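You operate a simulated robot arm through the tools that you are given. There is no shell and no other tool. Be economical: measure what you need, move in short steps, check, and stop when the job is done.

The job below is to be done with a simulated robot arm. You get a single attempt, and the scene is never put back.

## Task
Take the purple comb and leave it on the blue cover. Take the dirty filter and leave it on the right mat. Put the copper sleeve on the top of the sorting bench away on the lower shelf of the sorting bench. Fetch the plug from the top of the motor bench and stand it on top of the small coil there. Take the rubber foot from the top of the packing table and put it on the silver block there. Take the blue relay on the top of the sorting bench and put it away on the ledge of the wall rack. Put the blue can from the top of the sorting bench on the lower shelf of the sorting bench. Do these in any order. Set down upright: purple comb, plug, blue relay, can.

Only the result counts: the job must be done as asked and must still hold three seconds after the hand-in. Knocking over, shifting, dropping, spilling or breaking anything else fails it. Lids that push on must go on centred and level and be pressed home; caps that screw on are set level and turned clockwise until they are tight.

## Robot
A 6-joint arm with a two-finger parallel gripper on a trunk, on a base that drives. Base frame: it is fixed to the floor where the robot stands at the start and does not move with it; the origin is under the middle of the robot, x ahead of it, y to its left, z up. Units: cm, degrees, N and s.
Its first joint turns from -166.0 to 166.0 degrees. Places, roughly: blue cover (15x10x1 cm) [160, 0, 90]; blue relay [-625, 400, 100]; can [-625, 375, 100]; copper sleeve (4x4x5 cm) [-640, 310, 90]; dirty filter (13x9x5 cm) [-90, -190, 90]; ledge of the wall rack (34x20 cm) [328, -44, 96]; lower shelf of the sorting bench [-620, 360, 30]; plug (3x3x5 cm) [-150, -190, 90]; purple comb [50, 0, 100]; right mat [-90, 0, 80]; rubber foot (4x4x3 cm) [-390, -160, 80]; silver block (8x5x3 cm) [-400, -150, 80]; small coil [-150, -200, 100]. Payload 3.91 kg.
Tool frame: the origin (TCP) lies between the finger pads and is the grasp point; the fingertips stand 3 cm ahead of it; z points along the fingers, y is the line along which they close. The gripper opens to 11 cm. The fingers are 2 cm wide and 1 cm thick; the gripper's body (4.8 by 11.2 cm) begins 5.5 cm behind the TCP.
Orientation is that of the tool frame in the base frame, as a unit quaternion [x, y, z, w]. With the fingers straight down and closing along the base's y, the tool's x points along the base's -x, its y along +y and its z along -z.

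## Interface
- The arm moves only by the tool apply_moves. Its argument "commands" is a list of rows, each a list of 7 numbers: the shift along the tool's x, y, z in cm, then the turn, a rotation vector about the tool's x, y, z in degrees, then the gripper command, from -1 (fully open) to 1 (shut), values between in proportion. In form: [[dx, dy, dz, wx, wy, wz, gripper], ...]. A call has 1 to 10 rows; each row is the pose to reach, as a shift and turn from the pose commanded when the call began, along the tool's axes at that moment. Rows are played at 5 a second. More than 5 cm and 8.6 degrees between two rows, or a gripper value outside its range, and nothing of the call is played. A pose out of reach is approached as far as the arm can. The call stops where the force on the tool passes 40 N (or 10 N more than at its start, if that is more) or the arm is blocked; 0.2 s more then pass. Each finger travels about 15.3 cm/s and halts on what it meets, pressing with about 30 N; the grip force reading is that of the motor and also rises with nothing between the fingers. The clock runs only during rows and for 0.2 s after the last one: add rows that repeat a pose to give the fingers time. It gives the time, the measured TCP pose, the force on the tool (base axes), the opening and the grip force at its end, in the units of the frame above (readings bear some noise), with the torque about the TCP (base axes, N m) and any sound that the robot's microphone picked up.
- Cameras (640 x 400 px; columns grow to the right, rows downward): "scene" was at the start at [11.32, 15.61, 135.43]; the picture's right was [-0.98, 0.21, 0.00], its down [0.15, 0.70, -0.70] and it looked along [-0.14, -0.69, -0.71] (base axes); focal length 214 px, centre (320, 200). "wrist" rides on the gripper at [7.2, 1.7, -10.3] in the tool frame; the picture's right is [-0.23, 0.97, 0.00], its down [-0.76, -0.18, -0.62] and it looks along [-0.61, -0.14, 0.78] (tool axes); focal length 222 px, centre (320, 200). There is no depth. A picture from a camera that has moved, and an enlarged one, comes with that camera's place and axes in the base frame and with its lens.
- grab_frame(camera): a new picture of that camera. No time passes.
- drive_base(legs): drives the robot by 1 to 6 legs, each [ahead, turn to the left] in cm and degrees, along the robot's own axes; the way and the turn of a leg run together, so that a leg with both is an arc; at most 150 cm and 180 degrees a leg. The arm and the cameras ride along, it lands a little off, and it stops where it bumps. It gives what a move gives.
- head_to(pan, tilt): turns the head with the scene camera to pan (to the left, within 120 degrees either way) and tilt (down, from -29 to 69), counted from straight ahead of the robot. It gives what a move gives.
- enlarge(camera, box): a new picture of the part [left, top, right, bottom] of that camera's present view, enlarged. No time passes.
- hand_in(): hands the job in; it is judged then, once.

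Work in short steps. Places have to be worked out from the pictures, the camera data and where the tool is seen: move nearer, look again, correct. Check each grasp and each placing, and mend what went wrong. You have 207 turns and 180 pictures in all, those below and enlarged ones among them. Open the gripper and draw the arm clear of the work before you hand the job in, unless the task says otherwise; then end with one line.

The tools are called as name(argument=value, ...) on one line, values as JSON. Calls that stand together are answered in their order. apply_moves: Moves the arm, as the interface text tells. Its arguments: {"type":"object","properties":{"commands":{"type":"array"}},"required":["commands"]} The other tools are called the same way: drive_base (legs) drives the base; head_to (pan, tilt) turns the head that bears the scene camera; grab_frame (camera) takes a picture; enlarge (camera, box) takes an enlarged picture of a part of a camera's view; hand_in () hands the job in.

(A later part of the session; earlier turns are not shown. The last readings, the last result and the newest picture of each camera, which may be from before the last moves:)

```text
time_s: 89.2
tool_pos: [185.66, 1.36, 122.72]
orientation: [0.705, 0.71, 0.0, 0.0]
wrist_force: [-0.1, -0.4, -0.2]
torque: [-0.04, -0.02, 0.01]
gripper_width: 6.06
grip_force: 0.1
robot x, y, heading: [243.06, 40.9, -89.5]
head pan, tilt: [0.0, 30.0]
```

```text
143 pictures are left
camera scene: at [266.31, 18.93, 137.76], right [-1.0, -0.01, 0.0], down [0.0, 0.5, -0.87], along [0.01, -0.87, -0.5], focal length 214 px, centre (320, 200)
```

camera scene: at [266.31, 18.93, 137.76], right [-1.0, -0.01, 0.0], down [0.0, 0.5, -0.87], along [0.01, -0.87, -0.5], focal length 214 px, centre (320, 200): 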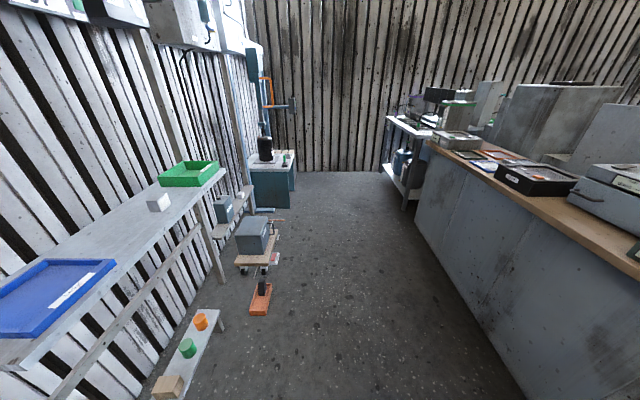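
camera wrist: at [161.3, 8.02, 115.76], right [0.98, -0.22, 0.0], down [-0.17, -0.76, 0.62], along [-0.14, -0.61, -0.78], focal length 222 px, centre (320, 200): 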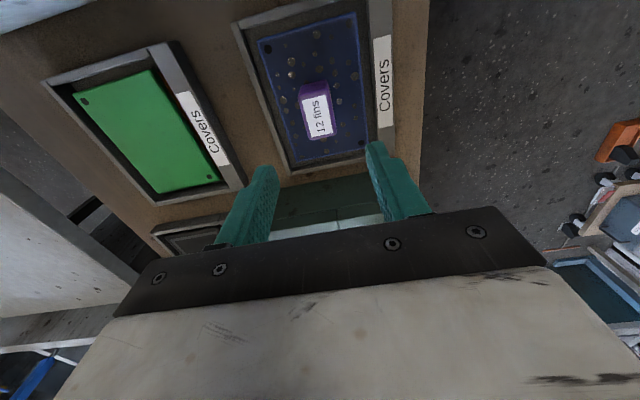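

The ledge is the shelf area between the blue and green trays. I drive back the known way: reverse, turn, and reverse along the corridor.

drive_base(legs=[[-125, 0], [0, 90], [-124, 0], [-124, 0], [0, -90]])

head_to(pan=0, tilt=25)

grab_frame(camera="scene")

```text
time_s: 114.7
tool_pos: [-61.8, 127.85, 122.71]
orientation: [0.713, 0.701, 0.0, 0.0]
wrist_force: [0.7, -0.4, -0.5]
torque: [0.01, -0.02, 0.0]
gripper_width: 6.04
grip_force: 0.1
robot x, y, heading: [-4.32, 166.2, -90.9]
head pan, tilt: [0.0, 30.0]
```

```text
time_s: 115.4
tool_pos: [-61.86, 127.95, 122.7]
orientation: [0.713, 0.701, 0.0, 0.0]
wrist_force: [-0.4, 0.8, 0.1]
torque: [-0.03, -0.02, -0.03]
gripper_width: 6.05
grip_force: 0.0
robot x, y, heading: [-3.58, 166.18, -91.1]
head pan, tilt: [0.0, 25.0]
```

```text
142 pictures are left
camera scene: at [19.15, 143.44, 138.55], right [-1.0, 0.02, 0.0], down [0.01, 0.42, -0.91], along [-0.02, -0.91, -0.42], focal length 214 px, centre (320, 200)
```

scene: 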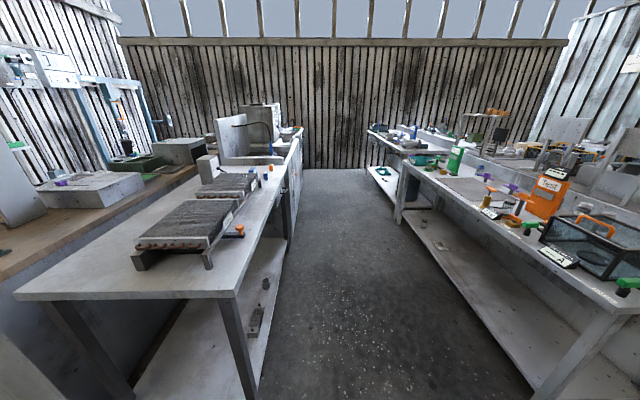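

The mat bench front edge is x≈-60; the motor bench lies further along the same side. I drive along the aisle to y≈-130 and look.

drive_base(legs=[[0, 1.2], [148, 0], [148, 0]])

head_to(pan=-35, tilt=35)

grab_frame(camera="scene")

grab_frame(camera="wrist")

```text
time_s: 130.3
tool_pos: [-61.21, -174.39, 122.7]
orientation: [0.716, 0.698, 0.0, 0.0]
wrist_force: [0.0, 0.6, 0.4]
torque: [-0.01, 0.0, 0.02]
gripper_width: 6.03
grip_force: 0.2
robot x, y, heading: [-3.3, -136.91, -91.5]
head pan, tilt: [0.0, 25.0]
```

```text
time_s: 131.3
tool_pos: [-61.11, -174.47, 122.73]
orientation: [0.715, 0.699, 0.0, 0.0]
wrist_force: [-0.1, 1.3, -0.3]
torque: [-0.01, -0.01, -0.02]
gripper_width: 6.04
grip_force: 0.0
robot x, y, heading: [-3.25, -136.85, -91.3]
head pan, tilt: [-35.0, 35.0]
```

```text
141 pictures are left
camera scene: at [14.93, -157.18, 136.98], right [-0.81, 0.59, 0.0], down [0.34, 0.46, -0.82], along [-0.48, -0.66, -0.57], focal length 214 px, centre (320, 200)
```

scene: 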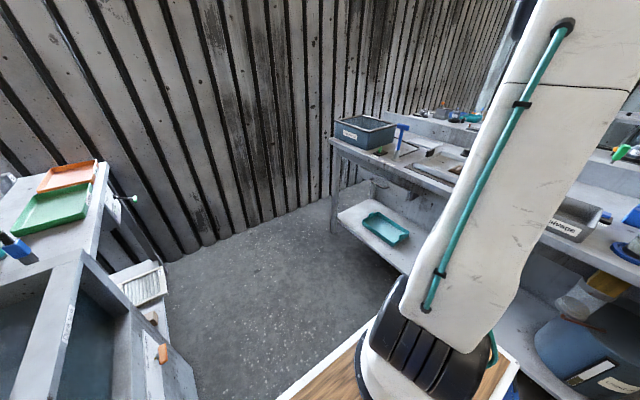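

```text
140 pictures are left
camera wrist: at [-59.36, -167.36, 133.0], right [0.97, -0.25, 0.0], down [-0.2, -0.76, 0.62], along [-0.16, -0.6, -0.78], focal length 222 px, centre (320, 200)
```

wrist: 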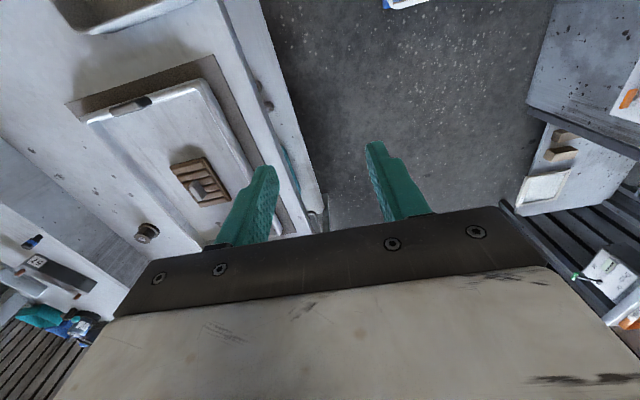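

The dirty filter seems to be the brown framed piece at about (-93,-188). I enlarge it.

enlarge(camera="wrist", box=[60, 70, 300, 220])

head_to(pan=-65, tilt=40)

grab_frame(camera="scene")

```text
2.67 times, centred on (180, 145) of wrist
camera zoom: at [-59.36, -167.36, 133.0], right [0.97, -0.25, 0.0], down [-0.2, -0.76, 0.62], along [-0.16, -0.6, -0.78], focal length 592 px, centre (693, 347)
```

zoom: 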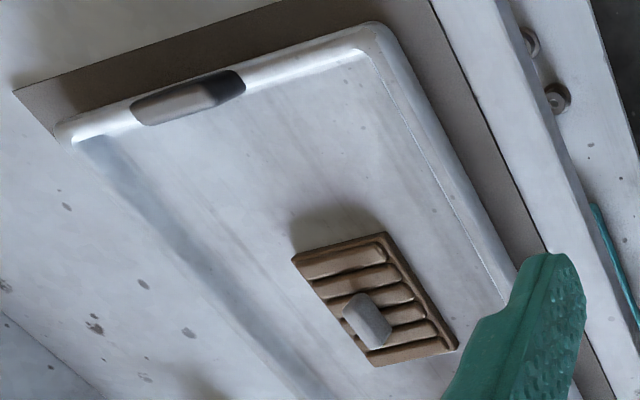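

```text
time_s: 132.3
tool_pos: [-61.12, -174.45, 122.7]
orientation: [0.714, 0.7, 0.001, 0.0]
wrist_force: [0.4, -0.6, -0.2]
torque: [0.0, 0.02, 0.03]
gripper_width: 6.05
grip_force: 0.1
robot x, y, heading: [-3.3, -136.69, -91.3]
head pan, tilt: [-65.0, 40.0]
```

```text
138 pictures are left
camera scene: at [12.36, -153.5, 136.22], right [-0.4, 0.92, 0.0], down [0.59, 0.26, -0.77], along [-0.7, -0.31, -0.64], focal length 214 px, centre (320, 200)
```

scene: 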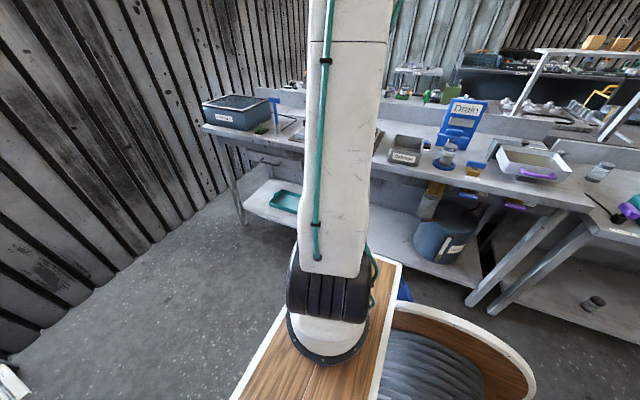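

The filter is axis-aligned, centred near (-95.5,-190), with a small handle on top. It's at the edge of reach, so I drive a bit and turn right to bring the arm mount closer.

drive_base(legs=[[15, 0], [0, -35]])

grab_frame(camera="wrist")

grab_frame(camera="scene")

```text
time_s: 135.3
tool_pos: [-72.71, -149.73, 122.54]
orientation: [0.891, 0.454, 0.0, 0.0]
wrist_force: [0.3, -0.2, 0.8]
torque: [-0.02, -0.02, 0.0]
gripper_width: 6.03
grip_force: 0.1
robot x, y, heading: [-3.42, -151.79, -126.0]
head pan, tilt: [-65.0, 40.0]
```

```text
137 pictures are left
camera wrist: at [-67.1, -145.07, 133.0], right [0.65, -0.76, 0.0], down [-0.59, -0.51, 0.62], along [-0.47, -0.41, -0.78], focal length 222 px, centre (320, 200)
```

wrist: 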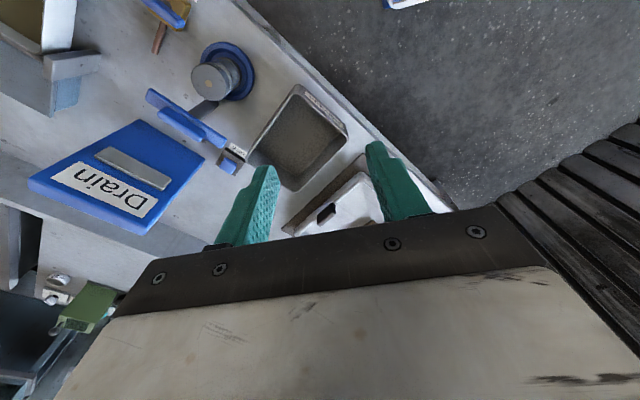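

```text
136 pictures are left
camera scene: at [-0.37, -174.45, 136.22], right [0.19, 0.98, 0.0], down [0.63, -0.12, -0.77], along [-0.75, 0.15, -0.64], focal length 214 px, centre (320, 200)
```

scene: 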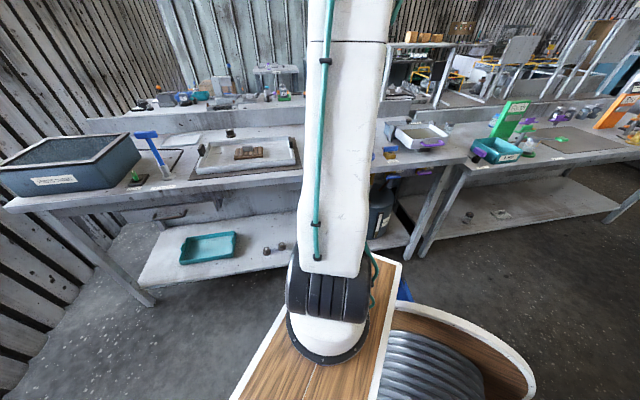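

I move the tool to above the filter while rotating so the fingers close along x.

apply_moves(commands=[[-4.5, 0.3, 0, 0, 0, -4, -0.3], [-9, 0.6, 0, 0, 0, -8, -0.3], [-13.5, 0.9, 0, 0, 0, -12, -0.3], [-18, 1.1, 0, 0, 0, -16, -0.3], [-22.5, 1.4, 0, 0, 0, -20, -0.3], [-27, 1.7, 0, 0, 0, -24, -0.3], [-31.5, 2, 0, 0, 0, -28, -0.3], [-36, 2.2, 0, 0, 0, -32, -0.3], [-39.5, 2.4, 2, 0, 0, -36, -0.3], [-40.6, 2.5, 6.5, 0, 0, -36, -0.3]])

grab_frame(camera="wrist")

```text
time_s: 137.5
tool_pos: [-94.64, -184.03, 116.06]
orientation: [0.707, 0.707, 0.0, 0.0]
wrist_force: [1.4, 0.2, 0.8]
torque: [-0.02, 0.0, 0.0]
gripper_width: 7.14
grip_force: 0.0
robot x, y, heading: [-3.56, -151.77, -126.1]
head pan, tilt: [-65.0, 40.0]
```

```text
135 pictures are left
camera wrist: at [-92.96, -176.95, 126.25], right [0.97, -0.23, 0.0], down [-0.18, -0.76, 0.62], along [-0.14, -0.61, -0.78], focal length 222 px, centre (320, 200)
```

wrist: 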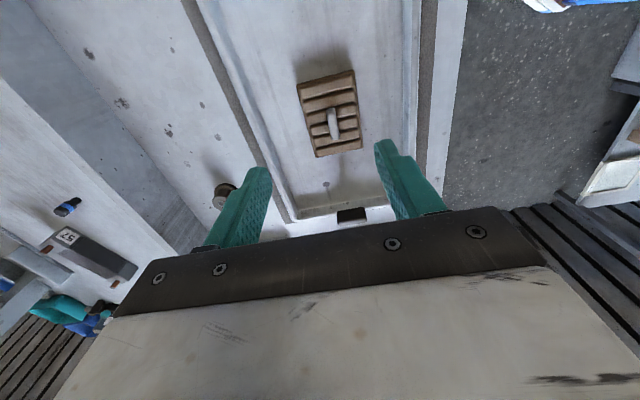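

The handle runs along y at about (-93.7,-189.9); closing along x suits it. I move above and down to z≈101.

apply_moves(commands=[[-3, 0.5, 3, 0, 0, 0, -0.3], [-5.9, 0.95, 6, 0, 0, 0, -0.3], [-5.9, 0.95, 10.5, 0, 0, 0, -0.3], [-5.9, 0.95, 15, 0, 0, 0, -0.3]])

grab_frame(camera="wrist")

head_to(pan=-45, tilt=35)

grab_frame(camera="scene")

```text
time_s: 138.5
tool_pos: [-93.58, -190.17, 101.26]
orientation: [0.707, 0.707, -0.001, 0.0]
wrist_force: [-0.6, -0.1, 0.3]
torque: [-0.01, 0.03, -0.01]
gripper_width: 7.14
grip_force: 0.1
robot x, y, heading: [-3.29, -151.78, -126.1]
head pan, tilt: [-65.0, 40.0]
```

```text
134 pictures are left
camera wrist: at [-91.89, -182.96, 111.49], right [0.97, -0.23, 0.0], down [-0.18, -0.76, 0.62], along [-0.14, -0.61, -0.78], focal length 222 px, centre (320, 200)
```

wrist: 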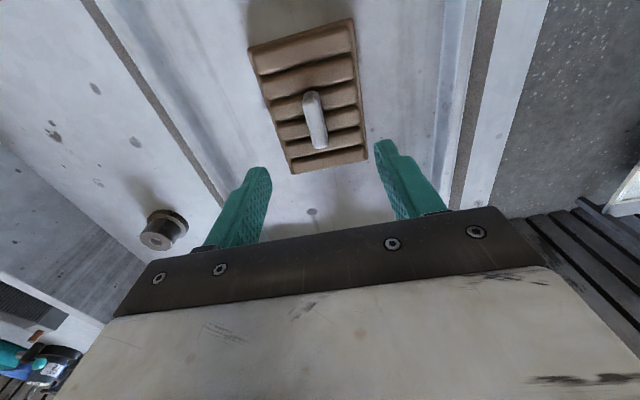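

```text
time_s: 139.3
tool_pos: [-93.58, -190.14, 101.25]
orientation: [0.707, 0.707, 0.0, 0.0]
wrist_force: [0.2, -0.6, -0.3]
torque: [0.02, 0.02, -0.01]
gripper_width: 7.13
grip_force: 0.0
robot x, y, heading: [-3.23, -151.39, -126.3]
head pan, tilt: [-45.0, 35.0]
```

```text
133 pictures are left
camera scene: at [-0.73, -177.45, 136.98], right [-0.15, 0.99, 0.0], down [0.57, 0.09, -0.82], along [-0.81, -0.13, -0.57], focal length 214 px, centre (320, 200)
```

scene: 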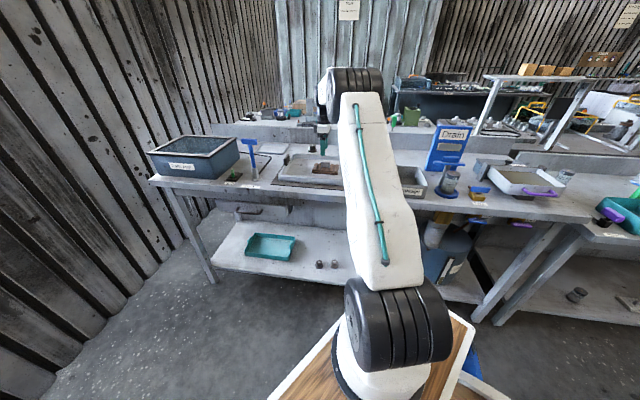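

Frame top is about z 87.8, handle centre (-94.1,-190.4). I narrow the fingers and descend to TCP z≈91.4, then close.

apply_moves(commands=[[0, -0.4, 3, 0, 0, 0, 0.2], [-0.2, -0.5, 6.5, 0, 0, 0, 0.2], [-0.2, -0.5, 8.5, 0, 0, 0, 0.2], [-0.2, -0.5, 9.8, 0, 0, 0, 0.2]])

grab_frame(camera="wrist")

enlarge(camera="scene", box=[260, 120, 380, 195])

```text
time_s: 140.2
tool_pos: [-94.33, -190.29, 93.72]
orientation: [0.707, 0.707, -0.008, -0.004]
wrist_force: [2.8, 0.4, 16.5]
torque: [0.02, -0.5, 0.0]
gripper_width: 4.48
grip_force: 0.6
robot x, y, heading: [-3.32, -151.39, -126.2]
head pan, tilt: [-45.0, 35.0]
stopped in row 4: the force on the tool passed its limit at 58 N (the readings are from after the stop); the commanded pose is now the measured one
```

```text
132 pictures are left
camera wrist: at [-92.51, -183.08, 103.95], right [0.97, -0.23, -0.01], down [-0.17, -0.76, 0.63], along [-0.15, -0.61, -0.78], focal length 222 px, centre (320, 200)
```

wrist: 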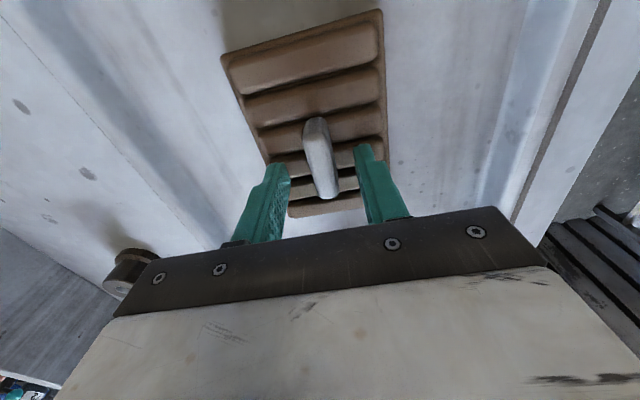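

```text
5.33 times, centred on (320, 158) of scene
camera zoom: at [-0.66, -177.43, 136.98], right [-0.15, 0.99, 0.0], down [0.57, 0.09, -0.82], along [-0.81, -0.13, -0.57], focal length 1144 px, centre (320, 427)
```

zoom: 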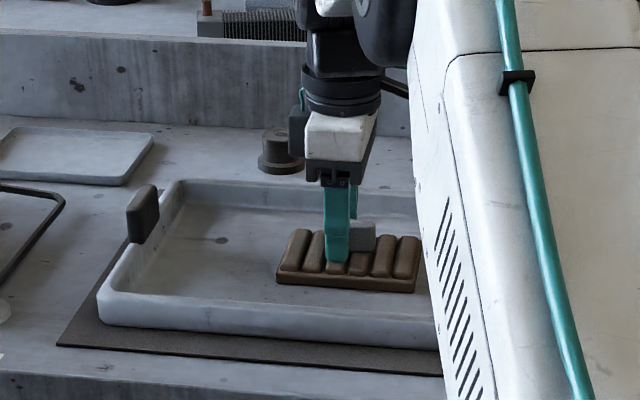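

The fingers met the filter's ridges (top ≈ z 90.6), and the handle is about 1.7 cm further +y. I lift 0.7, shift, level the tool and close.

apply_moves(commands=[[0, 0, -0.7, -1, 0.3, 0, 0.2], [1.7, 0.3, -0.7, -1, 0.3, 0, 0.2], [1.7, 0.3, -0.5, -1, 0.3, 0, 0.2], [1.7, 0.3, -0.5, -1, 0.3, 0, 1], [1.7, 0.3, -0.5, -1, 0.3, 0, 1], [1.7, 0.3, -0.5, -1, 0.3, 0, 1], [1.7, 0.3, -0.5, -1, 0.3, 0, 1]])

enlarge(camera="scene", box=[260, 120, 380, 195])

```text
time_s: 141.8
tool_pos: [-94.07, -188.59, 93.98]
orientation: [0.707, 0.707, 0.002, 0.002]
wrist_force: [-0.2, -0.7, 0.7]
torque: [0.03, 0.09, 0.07]
gripper_width: 1.29
grip_force: 30.0
robot x, y, heading: [-3.51, -152.02, -126.2]
head pan, tilt: [-45.0, 35.0]
```

```text
5.33 times, centred on (320, 158) of scene
camera zoom: at [-0.73, -177.45, 136.98], right [-0.15, 0.99, 0.0], down [0.57, 0.09, -0.82], along [-0.81, -0.13, -0.57], focal length 1144 px, centre (320, 427)
```

zoom: 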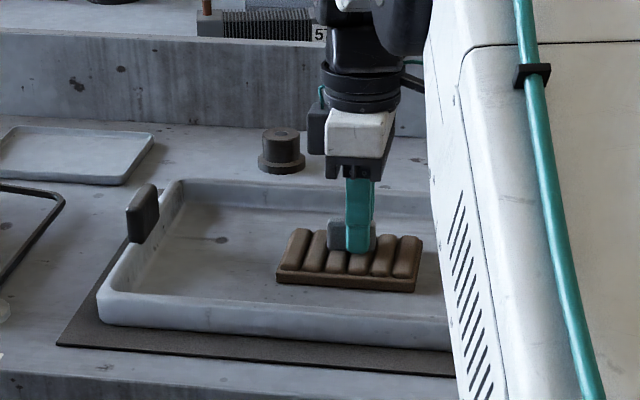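

The handle is gripped (30 N). I lift slowly and check.

apply_moves(commands=[[0, 0, -0.5, 0, 0, 0, 1], [0, 0, -1, 0, 0, 0, 1], [0, 0, -2, 0, 0, 0, 1], [0, 0, -3.5, 0, 0, 0, 1], [0, 0, -5.5, 0, 0, 0, 1], [0, 0, -8, 0, 0, 0, 1]])

enlarge(camera="scene", box=[260, 100, 420, 200])

```text
time_s: 143.2
tool_pos: [-94.09, -188.45, 102.04]
orientation: [0.707, 0.707, 0.002, 0.001]
wrist_force: [0.8, 0.2, -0.6]
torque: [0.0, 0.0, 0.05]
gripper_width: 1.33
grip_force: 29.8
robot x, y, heading: [-3.62, -151.9, -126.0]
head pan, tilt: [-45.0, 35.0]
```

```text
4.00 times, centred on (340, 150) of scene
camera zoom: at [-0.75, -177.46, 136.98], right [-0.15, 0.99, 0.0], down [0.57, 0.09, -0.82], along [-0.81, -0.13, -0.57], focal length 858 px, centre (240, 400)
```

zoom: 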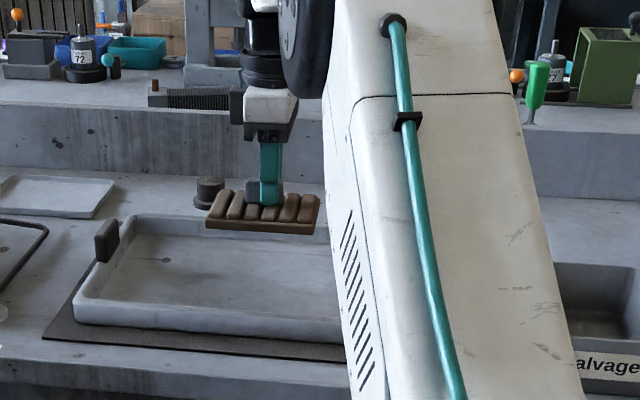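

The filter is held. I raise and retract the arm, then reverse the base to beside the mat.

apply_moves(commands=[[0, 0, -4.5, 0, 0, 0, 1], [0, 0, -9, 0, 0, 0, 1], [0, 0, -13.5, 0, 0, 0, 1], [0, 0, -18, 0, 0, 0, 1], [3.4, 3.3, -19, 0, 0, 0, 1], [6.8, 6.6, -20, 0, 0, 0, 1], [10.2, 9.9, -20, 0, 0, 0, 1], [13.6, 13.2, -20, 0, 0, 0, 1], [17, 16.5, -20, 0, 0, 0, 1], [20.4, 19.8, -20, 0, 0, 0, 1]])

drive_base(legs=[[0, 39], [-88, 0], [-88, 0]])

head_to(pan=-65, tilt=40)

grab_frame(camera="scene")

grab_frame(camera="wrist")

```text
time_s: 145.4
tool_pos: [-74.08, -168.2, 122.2]
orientation: [0.707, 0.707, 0.002, 0.002]
wrist_force: [-0.9, -0.3, -1.6]
torque: [0.0, 0.01, 0.01]
gripper_width: 1.29
grip_force: 29.9
robot x, y, heading: [-2.93, -151.88, -126.1]
head pan, tilt: [-45.0, 35.0]
```

```text
time_s: 156.1
tool_pos: [-58.39, -35.87, 122.12]
orientation: [0.42, 0.908, 0.002, 0.001]
wrist_force: [-0.6, 0.0, -1.8]
torque: [0.02, -0.03, -0.01]
gripper_width: 1.3
grip_force: 29.8
robot x, y, heading: [-14.72, 22.11, -86.0]
head pan, tilt: [-45.0, 35.0]
```

```text
time_s: 156.9
tool_pos: [-58.22, -35.84, 122.18]
orientation: [0.419, 0.908, 0.002, 0.0]
wrist_force: [-0.8, 0.8, -1.0]
torque: [0.02, -0.01, 0.03]
gripper_width: 1.3
grip_force: 29.6
robot x, y, heading: [-14.78, 22.1, -85.9]
head pan, tilt: [-65.0, 40.0]
```

```text
128 pictures are left
camera scene: at [2.1, 7.09, 136.22], right [-0.49, 0.87, 0.0], down [0.56, 0.32, -0.77], along [-0.67, -0.38, -0.64], focal length 214 px, centre (320, 200)
```

scene: 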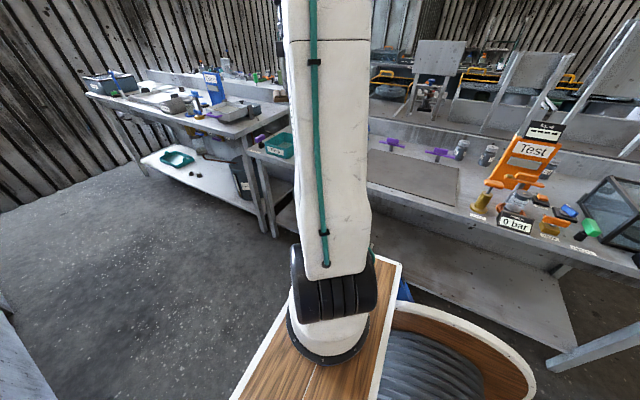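

```text
127 pictures are left
camera wrist: at [-61.72, -29.5, 132.52], right [0.89, 0.46, 0.0], down [0.36, -0.7, 0.62], along [0.29, -0.55, -0.78], focal length 222 px, centre (320, 200)
```

wrist: 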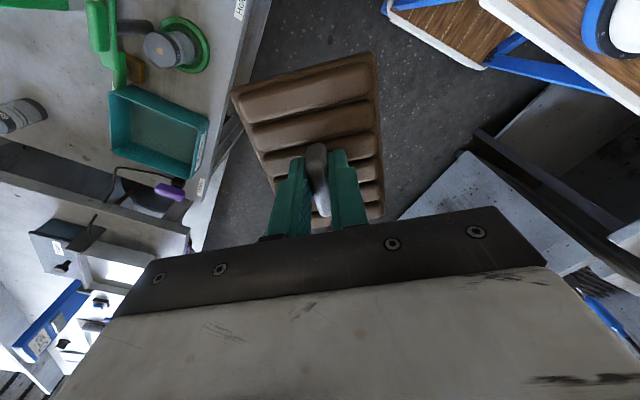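

The mat spans about x −68..−97, y −22..20. I move the filter above (-83,-2), rotating back to be square with it.

apply_moves(commands=[[4.6, 0.3, 0, 0, 0, 4.4, 1], [9.2, 0.7, 0, 0, 0, 8.8, 1], [13.8, 1, 0, 0, 0, 13.2, 1], [18.4, 1.4, 0, 0, 0, 17.6, 1], [23, 1.7, 0, 0, 0, 22, 1], [27.6, 2, 0, 0, 0, 26.4, 1], [32.2, 2.4, 0, 0, 0, 31, 1], [36.8, 2.7, 0, 0, 0, 36, 1], [41.4, 3.1, 0, 0, 0, 40, 1], [41.8, 3.1, 4, 0, 0, 40, 1]])

grab_frame(camera="wrist")

head_to(pan=-110, tilt=35)

grab_frame(camera="scene")

```text
time_s: 159.1
tool_pos: [-82.88, -2.23, 118.47]
orientation: [0.705, 0.709, 0.003, -0.002]
wrist_force: [0.4, -0.7, -0.8]
torque: [0.02, 0.03, -0.01]
gripper_width: 1.32
grip_force: 29.8
robot x, y, heading: [-14.63, 22.37, -85.8]
head pan, tilt: [-65.0, 40.0]
```

```text
126 pictures are left
camera wrist: at [-81.38, 4.86, 128.81], right [0.97, -0.22, 0.0], down [-0.17, -0.77, 0.62], along [-0.14, -0.6, -0.79], focal length 222 px, centre (320, 200)
```

wrist: 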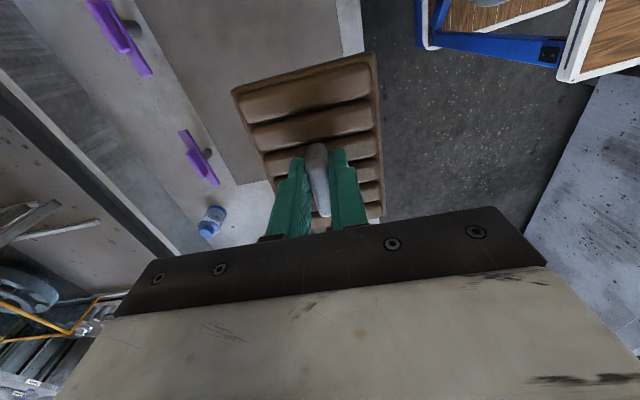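

```text
time_s: 160.2
tool_pos: [-82.84, -2.19, 118.39]
orientation: [0.704, 0.71, 0.004, -0.001]
wrist_force: [0.2, 0.2, -0.9]
torque: [0.02, 0.04, 0.0]
gripper_width: 1.3
grip_force: 30.0
robot x, y, heading: [-14.99, 22.55, -85.9]
head pan, tilt: [-110.0, 35.0]
```

```text
125 pictures are left
camera scene: at [1.02, 13.63, 136.98], right [0.27, 0.96, 0.0], down [0.55, -0.15, -0.82], along [-0.79, 0.22, -0.57], focal length 214 px, centre (320, 200)
```

scene: 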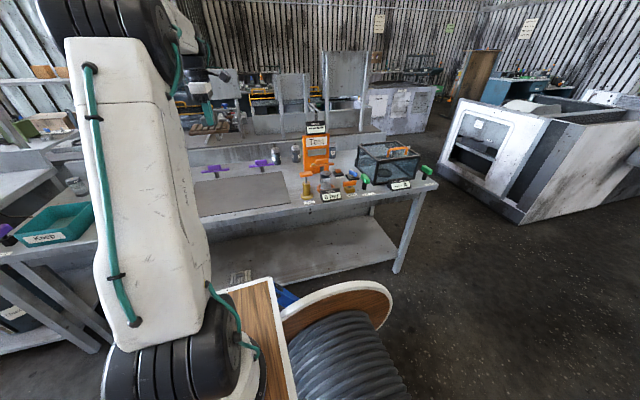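

The mat appears to be at z≈80, spanning x −77..−112. I shift to x≈-93 and descend toward it.

apply_moves(commands=[[0, -4, 2, 0, 0, 0, 1], [0.5, -8, 4, 0, 0, 0, 1], [1, -10, 8, 0, 0, 0, 1], [1, -10, 12.5, 0, 0, 0, 1], [1, -10, 17, 0, 0, 0, 1], [1, -10, 21, 0, 0, 0, 1], [1, -10, 25, 0, 0, 0, 1]])

head_to(pan=-110, tilt=25)

grab_frame(camera="scene")

grab_frame(camera="wrist")

```text
time_s: 161.8
tool_pos: [-92.74, -0.75, 93.25]
orientation: [0.704, 0.71, 0.002, -0.001]
wrist_force: [0.6, -0.6, -0.2]
torque: [0.03, -0.02, -0.02]
gripper_width: 1.3
grip_force: 30.3
robot x, y, heading: [-14.81, 22.5, -85.7]
head pan, tilt: [-110.0, 35.0]
```

```text
time_s: 162.5
tool_pos: [-92.71, -0.78, 93.33]
orientation: [0.705, 0.709, 0.003, -0.001]
wrist_force: [-0.1, -0.1, -0.4]
torque: [0.01, 0.0, 0.04]
gripper_width: 1.31
grip_force: 30.2
robot x, y, heading: [-14.91, 22.34, -85.9]
head pan, tilt: [-110.0, 25.0]
```

```text
124 pictures are left
camera scene: at [0.62, 13.75, 138.55], right [0.27, 0.96, 0.0], down [0.41, -0.11, -0.91], along [-0.87, 0.25, -0.42], focal length 214 px, centre (320, 200)
```

scene: 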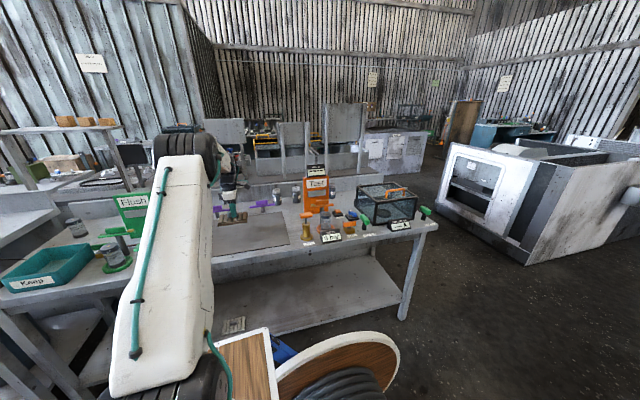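

```text
123 pictures are left
camera wrist: at [-91.23, 6.32, 103.59], right [0.98, -0.22, 0.0], down [-0.17, -0.77, 0.62], along [-0.14, -0.6, -0.79], focal length 222 px, centre (320, 200)
```

wrist: 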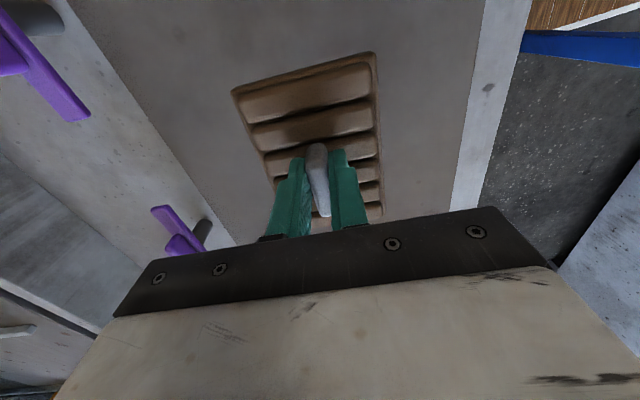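

The filter is well within the mat's outline. I descend step by step to contact.

apply_moves(commands=[[0, 0, 1, 0, 0, 0, 1], [0, 0, 2, 0, 0, 0, 1], [0, 0, 2.6, 0, 0, 0, 1], [0, 0, 3.2, 0, 0, 0, 1], [0, 0, 3.8, 0, 0, 0, 1]])

```text
time_s: 163.7
tool_pos: [-92.66, -0.88, 89.53]
orientation: [0.705, 0.709, 0.003, 0.0]
wrist_force: [-0.4, 0.6, -1.0]
torque: [-0.01, -0.01, 0.04]
gripper_width: 1.33
grip_force: 29.9
robot x, y, heading: [-14.73, 22.38, -85.5]
head pan, tilt: [-110.0, 25.0]
```

apply_moves(commands=[[0, 0, 0.6, 0, 0, 0, 1], [0, 0, 1.2, 0, 0, 0, 1], [0, 0, 1.7, 0, 0, 0, 1], [0, 0, 2.2, 0, 0, 0, 1]])

grab_frame(camera="wrist")

```text
time_s: 164.7
tool_pos: [-92.91, -0.99, 87.25]
orientation: [0.705, 0.71, 0.003, -0.001]
wrist_force: [1.0, 0.2, -0.6]
torque: [0.0, 0.0, 0.03]
gripper_width: 1.32
grip_force: 30.3
robot x, y, heading: [-15.0, 22.37, -85.7]
head pan, tilt: [-110.0, 25.0]
```

```text
122 pictures are left
camera wrist: at [-91.31, 6.07, 97.58], right [0.98, -0.22, 0.0], down [-0.17, -0.77, 0.62], along [-0.14, -0.6, -0.79], focal length 222 px, centre (320, 200)
```

wrist: 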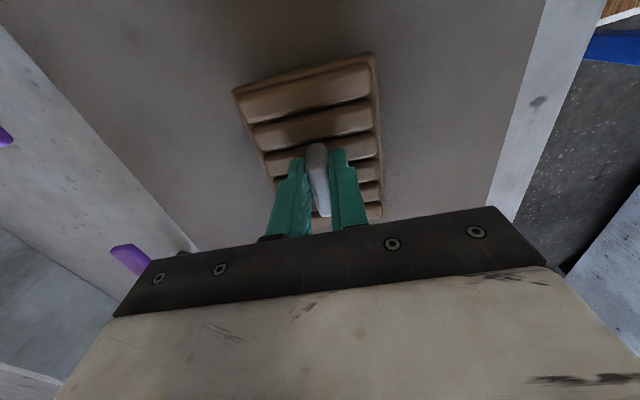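

No contact yet at z 87.2; I continue down in small steps.

apply_moves(commands=[[0, 0, 0.5, 0, 0, 0, 1], [0, 0, 1, 0, 0, 0, 1], [0, 0, 1.5, 0, 0, 0, 1], [0, 0, 2, 0, 0, 0, 1]])

```text
time_s: 165.7
tool_pos: [-92.81, -0.81, 85.48]
orientation: [0.705, 0.709, 0.001, -0.002]
wrist_force: [4.1, 0.6, 14.4]
torque: [-1.02, -0.09, 0.17]
gripper_width: 1.31
grip_force: 30.5
robot x, y, heading: [-14.44, 22.2, -85.5]
head pan, tilt: [-110.0, 25.0]
```

Contact (14 N). I open the fingers gently and rise.

apply_moves(commands=[[0, 0, 0.1, 0, 0, 0, 1], [0, 0, 0.1, 0, 0, 0, 0.7], [0, 0, 0.1, 0, 0, 0, 0.4], [0, 0, 0, 0, 0, 0, 0.4], [0, 0, -2, 0, 0, 0, 0.4], [0, 0, -5, 0, 0, 0, 0.4], [0, 0, -9, 0, 0, 0, 0.4], [0, 0, -13, 0, 0, 0, 0.4]])

grab_frame(camera="wrist")

```text
time_s: 167.5
tool_pos: [-92.93, -1.06, 98.25]
orientation: [0.704, 0.71, 0.002, -0.001]
wrist_force: [-0.5, -0.3, -0.7]
torque: [0.0, -0.01, -0.03]
gripper_width: 3.3
grip_force: 0.1
robot x, y, heading: [-15.38, 22.7, -85.6]
head pan, tilt: [-110.0, 25.0]
```

```text
121 pictures are left
camera wrist: at [-91.32, 6.08, 108.61], right [0.98, -0.22, 0.0], down [-0.18, -0.77, 0.62], along [-0.13, -0.6, -0.79], focal length 222 px, centre (320, 200)
```

wrist: 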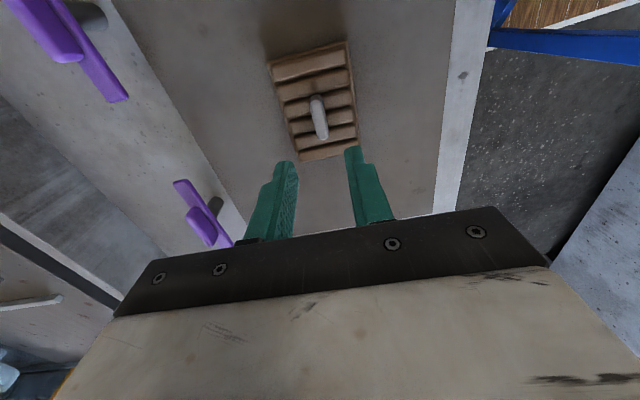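

The filter lies flat on the mat. I raise and retract the arm, then reverse to the bench end and look toward −x.

apply_moves(commands=[[0, 0, -4.8, 0, 0, 0, 0.4], [0, 0, -9.6, 0, 0, 0, 0.4], [0, 0, -14.4, 0, 0, 0, 0.4], [0, 0, -19.2, 0, 0, 0, 0.4], [0, 0, -24, 0, 0, 0, 0.4], [0, 4.8, -25, 0, 0, 0, 0.4], [0, 9.6, -26, 0, 0, 0, 0.4], [0, 14.4, -26, 0, 0, 0, 0.4], [0, 19.2, -26, 0, 0, 0, 0.4], [0, 24, -26, 0, 0, 0, 0.4]])

drive_base(legs=[[-135, 0], [0, -90]])

head_to(pan=0, tilt=20)

grab_frame(camera="scene")

head_to(pan=50, tilt=20)

grab_frame(camera="scene")

```text
time_s: 169.7
tool_pos: [-69.09, -1.16, 124.32]
orientation: [0.706, 0.708, 0.003, 0.0]
wrist_force: [-0.5, -0.5, -0.9]
torque: [0.02, -0.07, 0.01]
gripper_width: 3.3
grip_force: 0.1
out of reach, approached as far as the arm can: row 5
robot x, y, heading: [-14.99, 22.49, -85.6]
head pan, tilt: [-110.0, 25.0]
```

```text
time_s: 180.5
tool_pos: [-47.96, 214.2, 124.4]
orientation: [1.0, -0.01, 0.002, 0.002]
wrist_force: [-0.1, 0.3, -0.7]
torque: [0.0, -0.02, -0.01]
gripper_width: 3.31
grip_force: 0.1
robot x, y, heading: [-26.04, 159.52, -177.5]
head pan, tilt: [-110.0, 25.0]
```

```text
time_s: 182.4
tool_pos: [-47.9, 214.23, 124.36]
orientation: [1.0, -0.01, 0.003, 0.002]
wrist_force: [0.2, -0.1, -0.6]
torque: [0.04, -0.01, 0.04]
gripper_width: 3.3
grip_force: 0.0
robot x, y, heading: [-26.06, 159.5, -177.4]
head pan, tilt: [0.0, 20.0]
```

```text
120 pictures are left
camera scene: at [-47.1, 134.93, 139.36], right [-0.05, 1.0, 0.0], down [0.34, 0.02, -0.94], along [-0.94, -0.04, -0.34], focal length 214 px, centre (320, 200)
```

scene: 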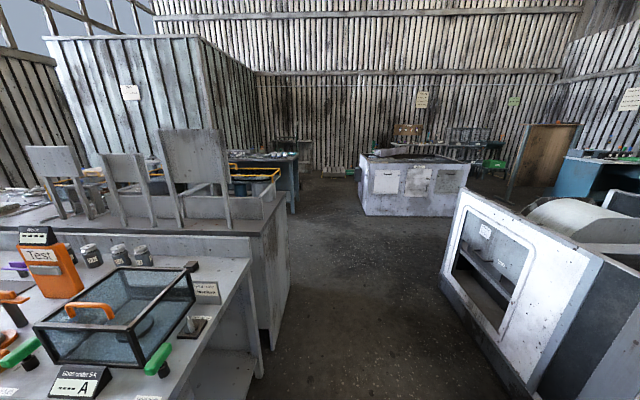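

```text
time_s: 183.6
tool_pos: [-47.94, 214.18, 124.19]
orientation: [1.0, -0.011, 0.003, 0.001]
wrist_force: [-1.3, -0.7, -0.6]
torque: [0.01, 0.0, 0.04]
gripper_width: 3.32
grip_force: 0.0
robot x, y, heading: [-26.35, 159.4, -177.6]
head pan, tilt: [50.0, 20.0]
```

```text
119 pictures are left
camera scene: at [-43.44, 127.96, 139.36], right [-0.8, 0.61, 0.0], down [0.21, 0.27, -0.94], along [-0.57, -0.75, -0.34], focal length 214 px, centre (320, 200)
```

scene: 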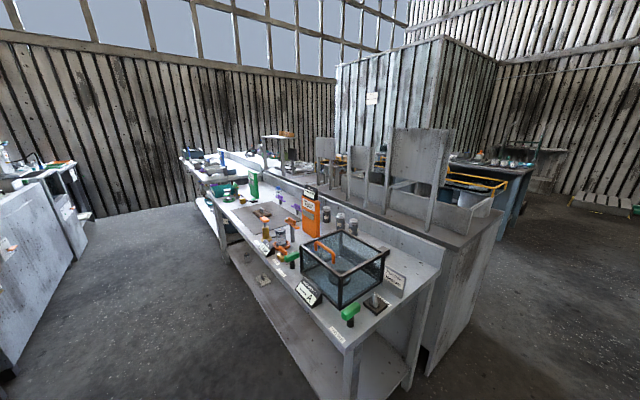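

The corridor toward −x is clear. I drive to x≈-235 and look down the aisle behind the benches toward the motor bench.

drive_base(legs=[[104, 0], [104, 0]])

head_to(pan=80, tilt=20)

grab_frame(camera="scene")

head_to(pan=-10, tilt=20)

grab_frame(camera="scene")

```text
time_s: 194.0
tool_pos: [-256.91, 203.69, 124.38]
orientation: [1.0, -0.012, 0.003, 0.001]
wrist_force: [0.7, 0.3, -0.4]
torque: [0.02, -0.01, 0.02]
gripper_width: 3.33
grip_force: 0.1
robot x, y, heading: [-235.22, 148.72, -177.5]
head pan, tilt: [50.0, 20.0]
```

```text
time_s: 194.9
tool_pos: [-257.11, 203.51, 124.46]
orientation: [1.0, -0.011, 0.002, 0.001]
wrist_force: [-0.2, 0.3, -0.1]
torque: [0.03, 0.0, 0.03]
gripper_width: 3.29
grip_force: 0.0
robot x, y, heading: [-234.88, 148.59, -177.4]
head pan, tilt: [80.0, 20.0]
```

```text
118 pictures are left
camera scene: at [-248.18, 115.46, 139.37], right [-0.99, 0.13, 0.0], down [0.04, 0.34, -0.94], along [-0.12, -0.93, -0.34], focal length 214 px, centre (320, 200)
```

scene: 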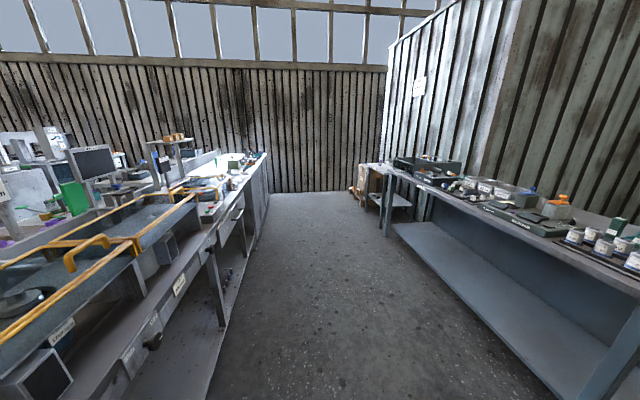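

```text
time_s: 196.6
tool_pos: [-257.01, 203.58, 124.35]
orientation: [1.0, -0.011, 0.003, 0.002]
wrist_force: [-0.5, 0.0, -0.4]
torque: [0.01, 0.01, 0.0]
gripper_width: 3.29
grip_force: 0.0
robot x, y, heading: [-234.92, 148.75, -177.6]
head pan, tilt: [-10.0, 20.0]
```

```text
117 pictures are left
camera scene: at [-256.21, 125.89, 139.36], right [0.13, 0.99, 0.0], down [0.34, -0.04, -0.94], along [-0.93, 0.12, -0.34], focal length 214 px, centre (320, 200)
```

scene: 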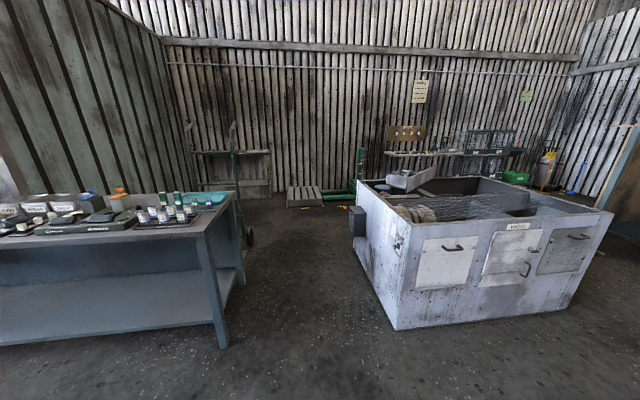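

The aisle is wide. I keep to its middle: ahead 28, turn right, then reverse along −y so the arm stays on the bench side; then look.

drive_base(legs=[[28, 0], [0, -92.5], [-130, 0], [-130, 0]])

head_to(pan=-120, tilt=25)

grab_frame(camera="scene")

```text
time_s: 214.8
tool_pos: [-202.51, -94.61, 124.28]
orientation: [-0.693, 0.721, -0.001, -0.003]
wrist_force: [0.6, 0.0, -0.1]
torque: [0.0, -0.05, 0.0]
gripper_width: 3.3
grip_force: 0.1
robot x, y, heading: [-257.49, -115.54, 91.8]
head pan, tilt: [-10.0, 20.0]
```

```text
time_s: 216.7
tool_pos: [-202.45, -94.53, 124.45]
orientation: [-0.693, 0.721, -0.001, -0.003]
wrist_force: [-0.3, -0.1, -0.7]
torque: [0.0, -0.01, -0.01]
gripper_width: 3.28
grip_force: 0.1
robot x, y, heading: [-257.75, -115.73, 91.7]
head pan, tilt: [-120.0, 25.0]
```

```text
116 pictures are left
camera scene: at [-273.45, -107.74, 138.56], right [-0.47, -0.88, 0.0], down [-0.37, 0.2, -0.91], along [0.8, -0.43, -0.42], focal length 214 px, centre (320, 200)
```

scene: 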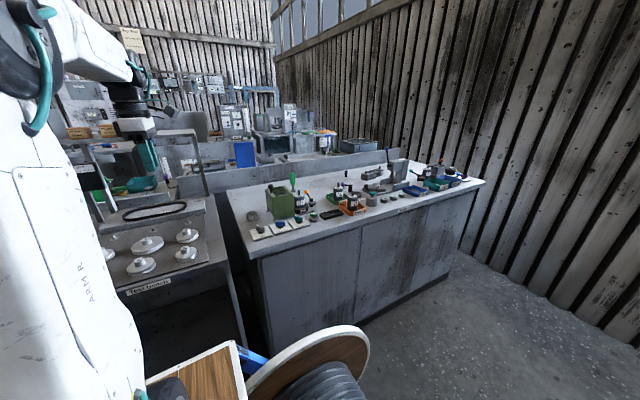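

I enlarge the motor bench to identify plug and small coil.

enlarge(camera="scene", box=[230, 130, 490, 250])

```text
2.46 times, centred on (360, 190) of scene
camera zoom: at [-273.45, -107.74, 138.56], right [-0.47, -0.88, 0.0], down [-0.37, 0.2, -0.91], along [0.8, -0.43, -0.42], focal length 528 px, centre (222, 225)
```

zoom: 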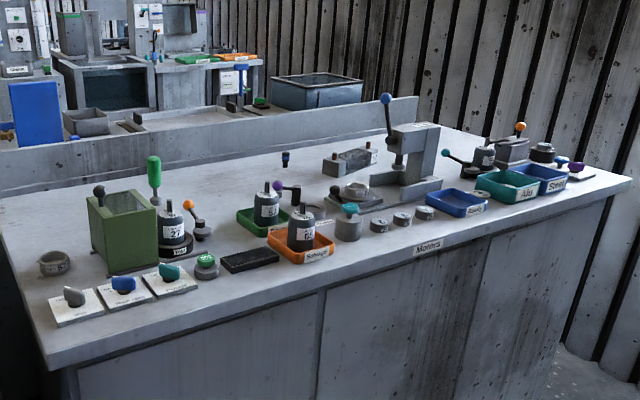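

The plug is the small blue-black piece near (-150,-194); the small coil is the finned block with copper ends near (-155,-209). I drive closer and turn to bring the arm mount nearer.

drive_base(legs=[[0, 5.5], [-94, 0], [0, -40]])

grab_frame(camera="wrist")

head_to(pan=-70, tilt=35)

grab_frame(camera="scene")

```text
time_s: 223.9
tool_pos: [-188.32, -221.63, 124.41]
orientation: [-0.454, 0.891, -0.001, -0.003]
wrist_force: [0.5, 0.1, 0.1]
torque: [0.0, 0.0, 0.01]
gripper_width: 3.3
grip_force: 0.0
robot x, y, heading: [-246.04, -208.31, 58.0]
head pan, tilt: [-120.0, 25.0]
```

```text
114 pictures are left
camera wrist: at [-193.97, -226.66, 134.73], right [-0.65, 0.76, 0.0], down [0.59, 0.51, 0.62], along [0.47, 0.41, -0.79], focal length 222 px, centre (320, 200)
```

wrist: 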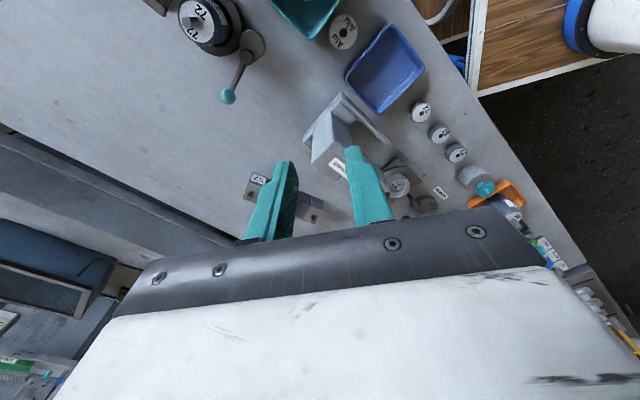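

```text
time_s: 225.1
tool_pos: [-188.41, -221.7, 124.46]
orientation: [-0.454, 0.891, 0.0, -0.002]
wrist_force: [0.0, -0.5, 0.7]
torque: [-0.01, 0.02, -0.04]
gripper_width: 3.3
grip_force: 0.2
robot x, y, heading: [-245.63, -208.52, 58.0]
head pan, tilt: [-70.0, 35.0]
```

```text
113 pictures are left
camera scene: at [-250.27, -186.79, 136.98], right [-0.21, -0.98, 0.0], down [-0.56, 0.12, -0.82], along [0.8, -0.17, -0.57], focal length 214 px, centre (320, 200)
```

scene: 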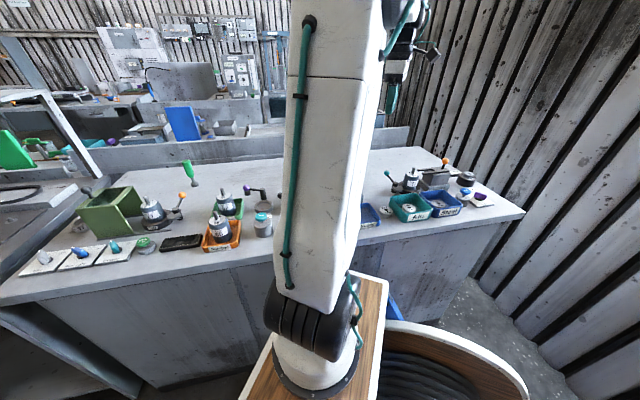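

I swing the tool over toward the coil, rotating it square, at z≈118.

apply_moves(commands=[[-3.85, -1.33, 0, 0, 0, -4, 0], [-7.7, -2.66, 0, 0, 0, -8, 0], [-11.5, -4, 0, 0, 0, -12, 0], [-15.4, -5.3, 0.5, 0, 0, -16, 0], [-19.2, -6.6, 1, 0, 0, -20, 0], [-23.1, -8, 2, 0, 0, -24, 0], [-27, -9.3, 3, 0, 0, -28, 0], [-30.8, -10.6, 4.5, 0, 0, -32, 0], [-34.6, -11.9, 6, 0, 0, -36, 0]])

grab_frame(camera="wrist")

head_to(pan=-35, tilt=35)

grab_frame(camera="scene")

```text
time_s: 227.1
tool_pos: [-158.16, -200.78, 118.25]
orientation: [0.707, -0.707, 0.0, 0.003]
wrist_force: [-0.3, 0.2, 0.7]
torque: [0.04, -0.08, 0.01]
gripper_width: 5.53
grip_force: 0.0
robot x, y, heading: [-245.82, -208.54, 57.5]
head pan, tilt: [-70.0, 35.0]
```

```text
112 pictures are left
camera wrist: at [-159.94, -208.19, 128.53], right [-0.97, 0.23, 0.0], down [0.18, 0.76, 0.62], along [0.14, 0.6, -0.78], focal length 222 px, centre (320, 200)
```

wrist: 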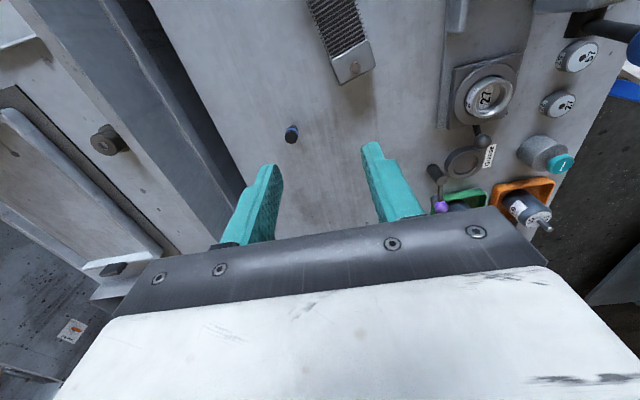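

```text
time_s: 228.1
tool_pos: [-158.32, -200.78, 118.04]
orientation: [-0.706, 0.708, 0.001, -0.004]
wrist_force: [0.5, 0.5, -0.2]
torque: [0.02, -0.03, 0.01]
gripper_width: 5.51
grip_force: 0.1
robot x, y, heading: [-245.95, -208.48, 58.0]
head pan, tilt: [-35.0, 35.0]
```

```text
111 pictures are left
camera scene: at [-250.75, -181.52, 136.98], right [0.39, -0.92, 0.0], down [-0.53, -0.22, -0.82], along [0.76, 0.32, -0.57], focal length 214 px, centre (320, 200)
```

scene: 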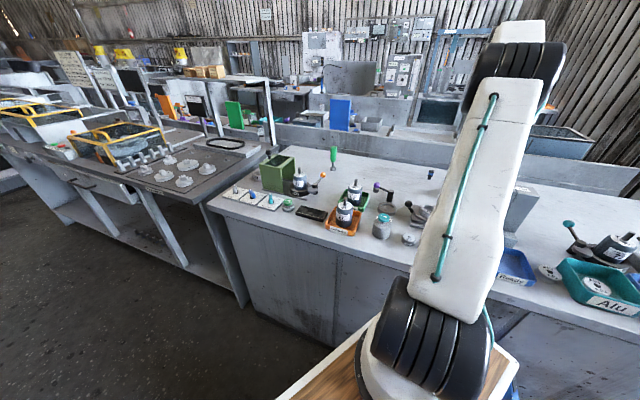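

The plug is at about (-152.2,-194.7). The coil extends toward −y beyond the view; I shift the tool −y by 13 to see it.

apply_moves(commands=[[4.5, 0, 0, 0, 0, 0, 0], [9, 0, 0, 0, 0, 0, 0], [13, 0, 0, 0, 0, 0, 0]])

grab_frame(camera="wrist")

enlarge(camera="wrist", box=[220, 40, 420, 165])

```text
time_s: 228.9
tool_pos: [-158.35, -213.71, 118.01]
orientation: [0.707, -0.707, -0.001, 0.003]
wrist_force: [-1.0, 0.9, -0.4]
torque: [-0.06, 0.0, -0.02]
gripper_width: 5.52
grip_force: 0.0
robot x, y, heading: [-245.44, -208.22, 57.9]
head pan, tilt: [-35.0, 35.0]
```

```text
110 pictures are left
camera wrist: at [-160.09, -221.16, 128.33], right [-0.97, 0.23, 0.0], down [0.18, 0.76, 0.62], along [0.14, 0.6, -0.78], focal length 222 px, centre (320, 200)
```

wrist: 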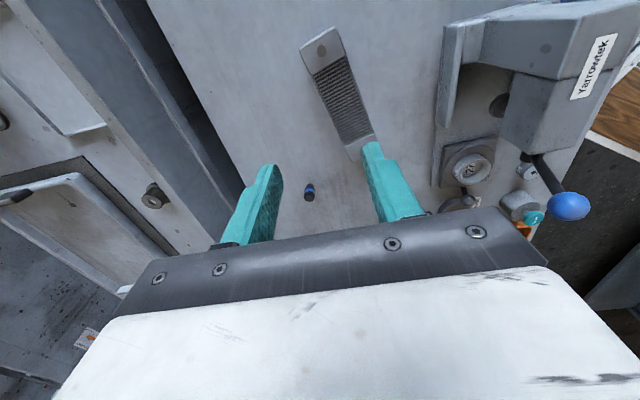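

```text
3.20 times, centred on (320, 102) of wrist
camera zoom: at [-160.09, -221.16, 128.33], right [-0.97, 0.23, 0.0], down [0.18, 0.76, 0.62], along [0.14, 0.6, -0.78], focal length 711 px, centre (320, 512)
```

zoom: 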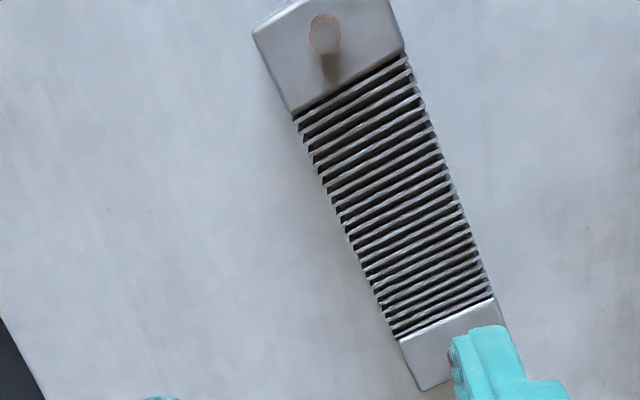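

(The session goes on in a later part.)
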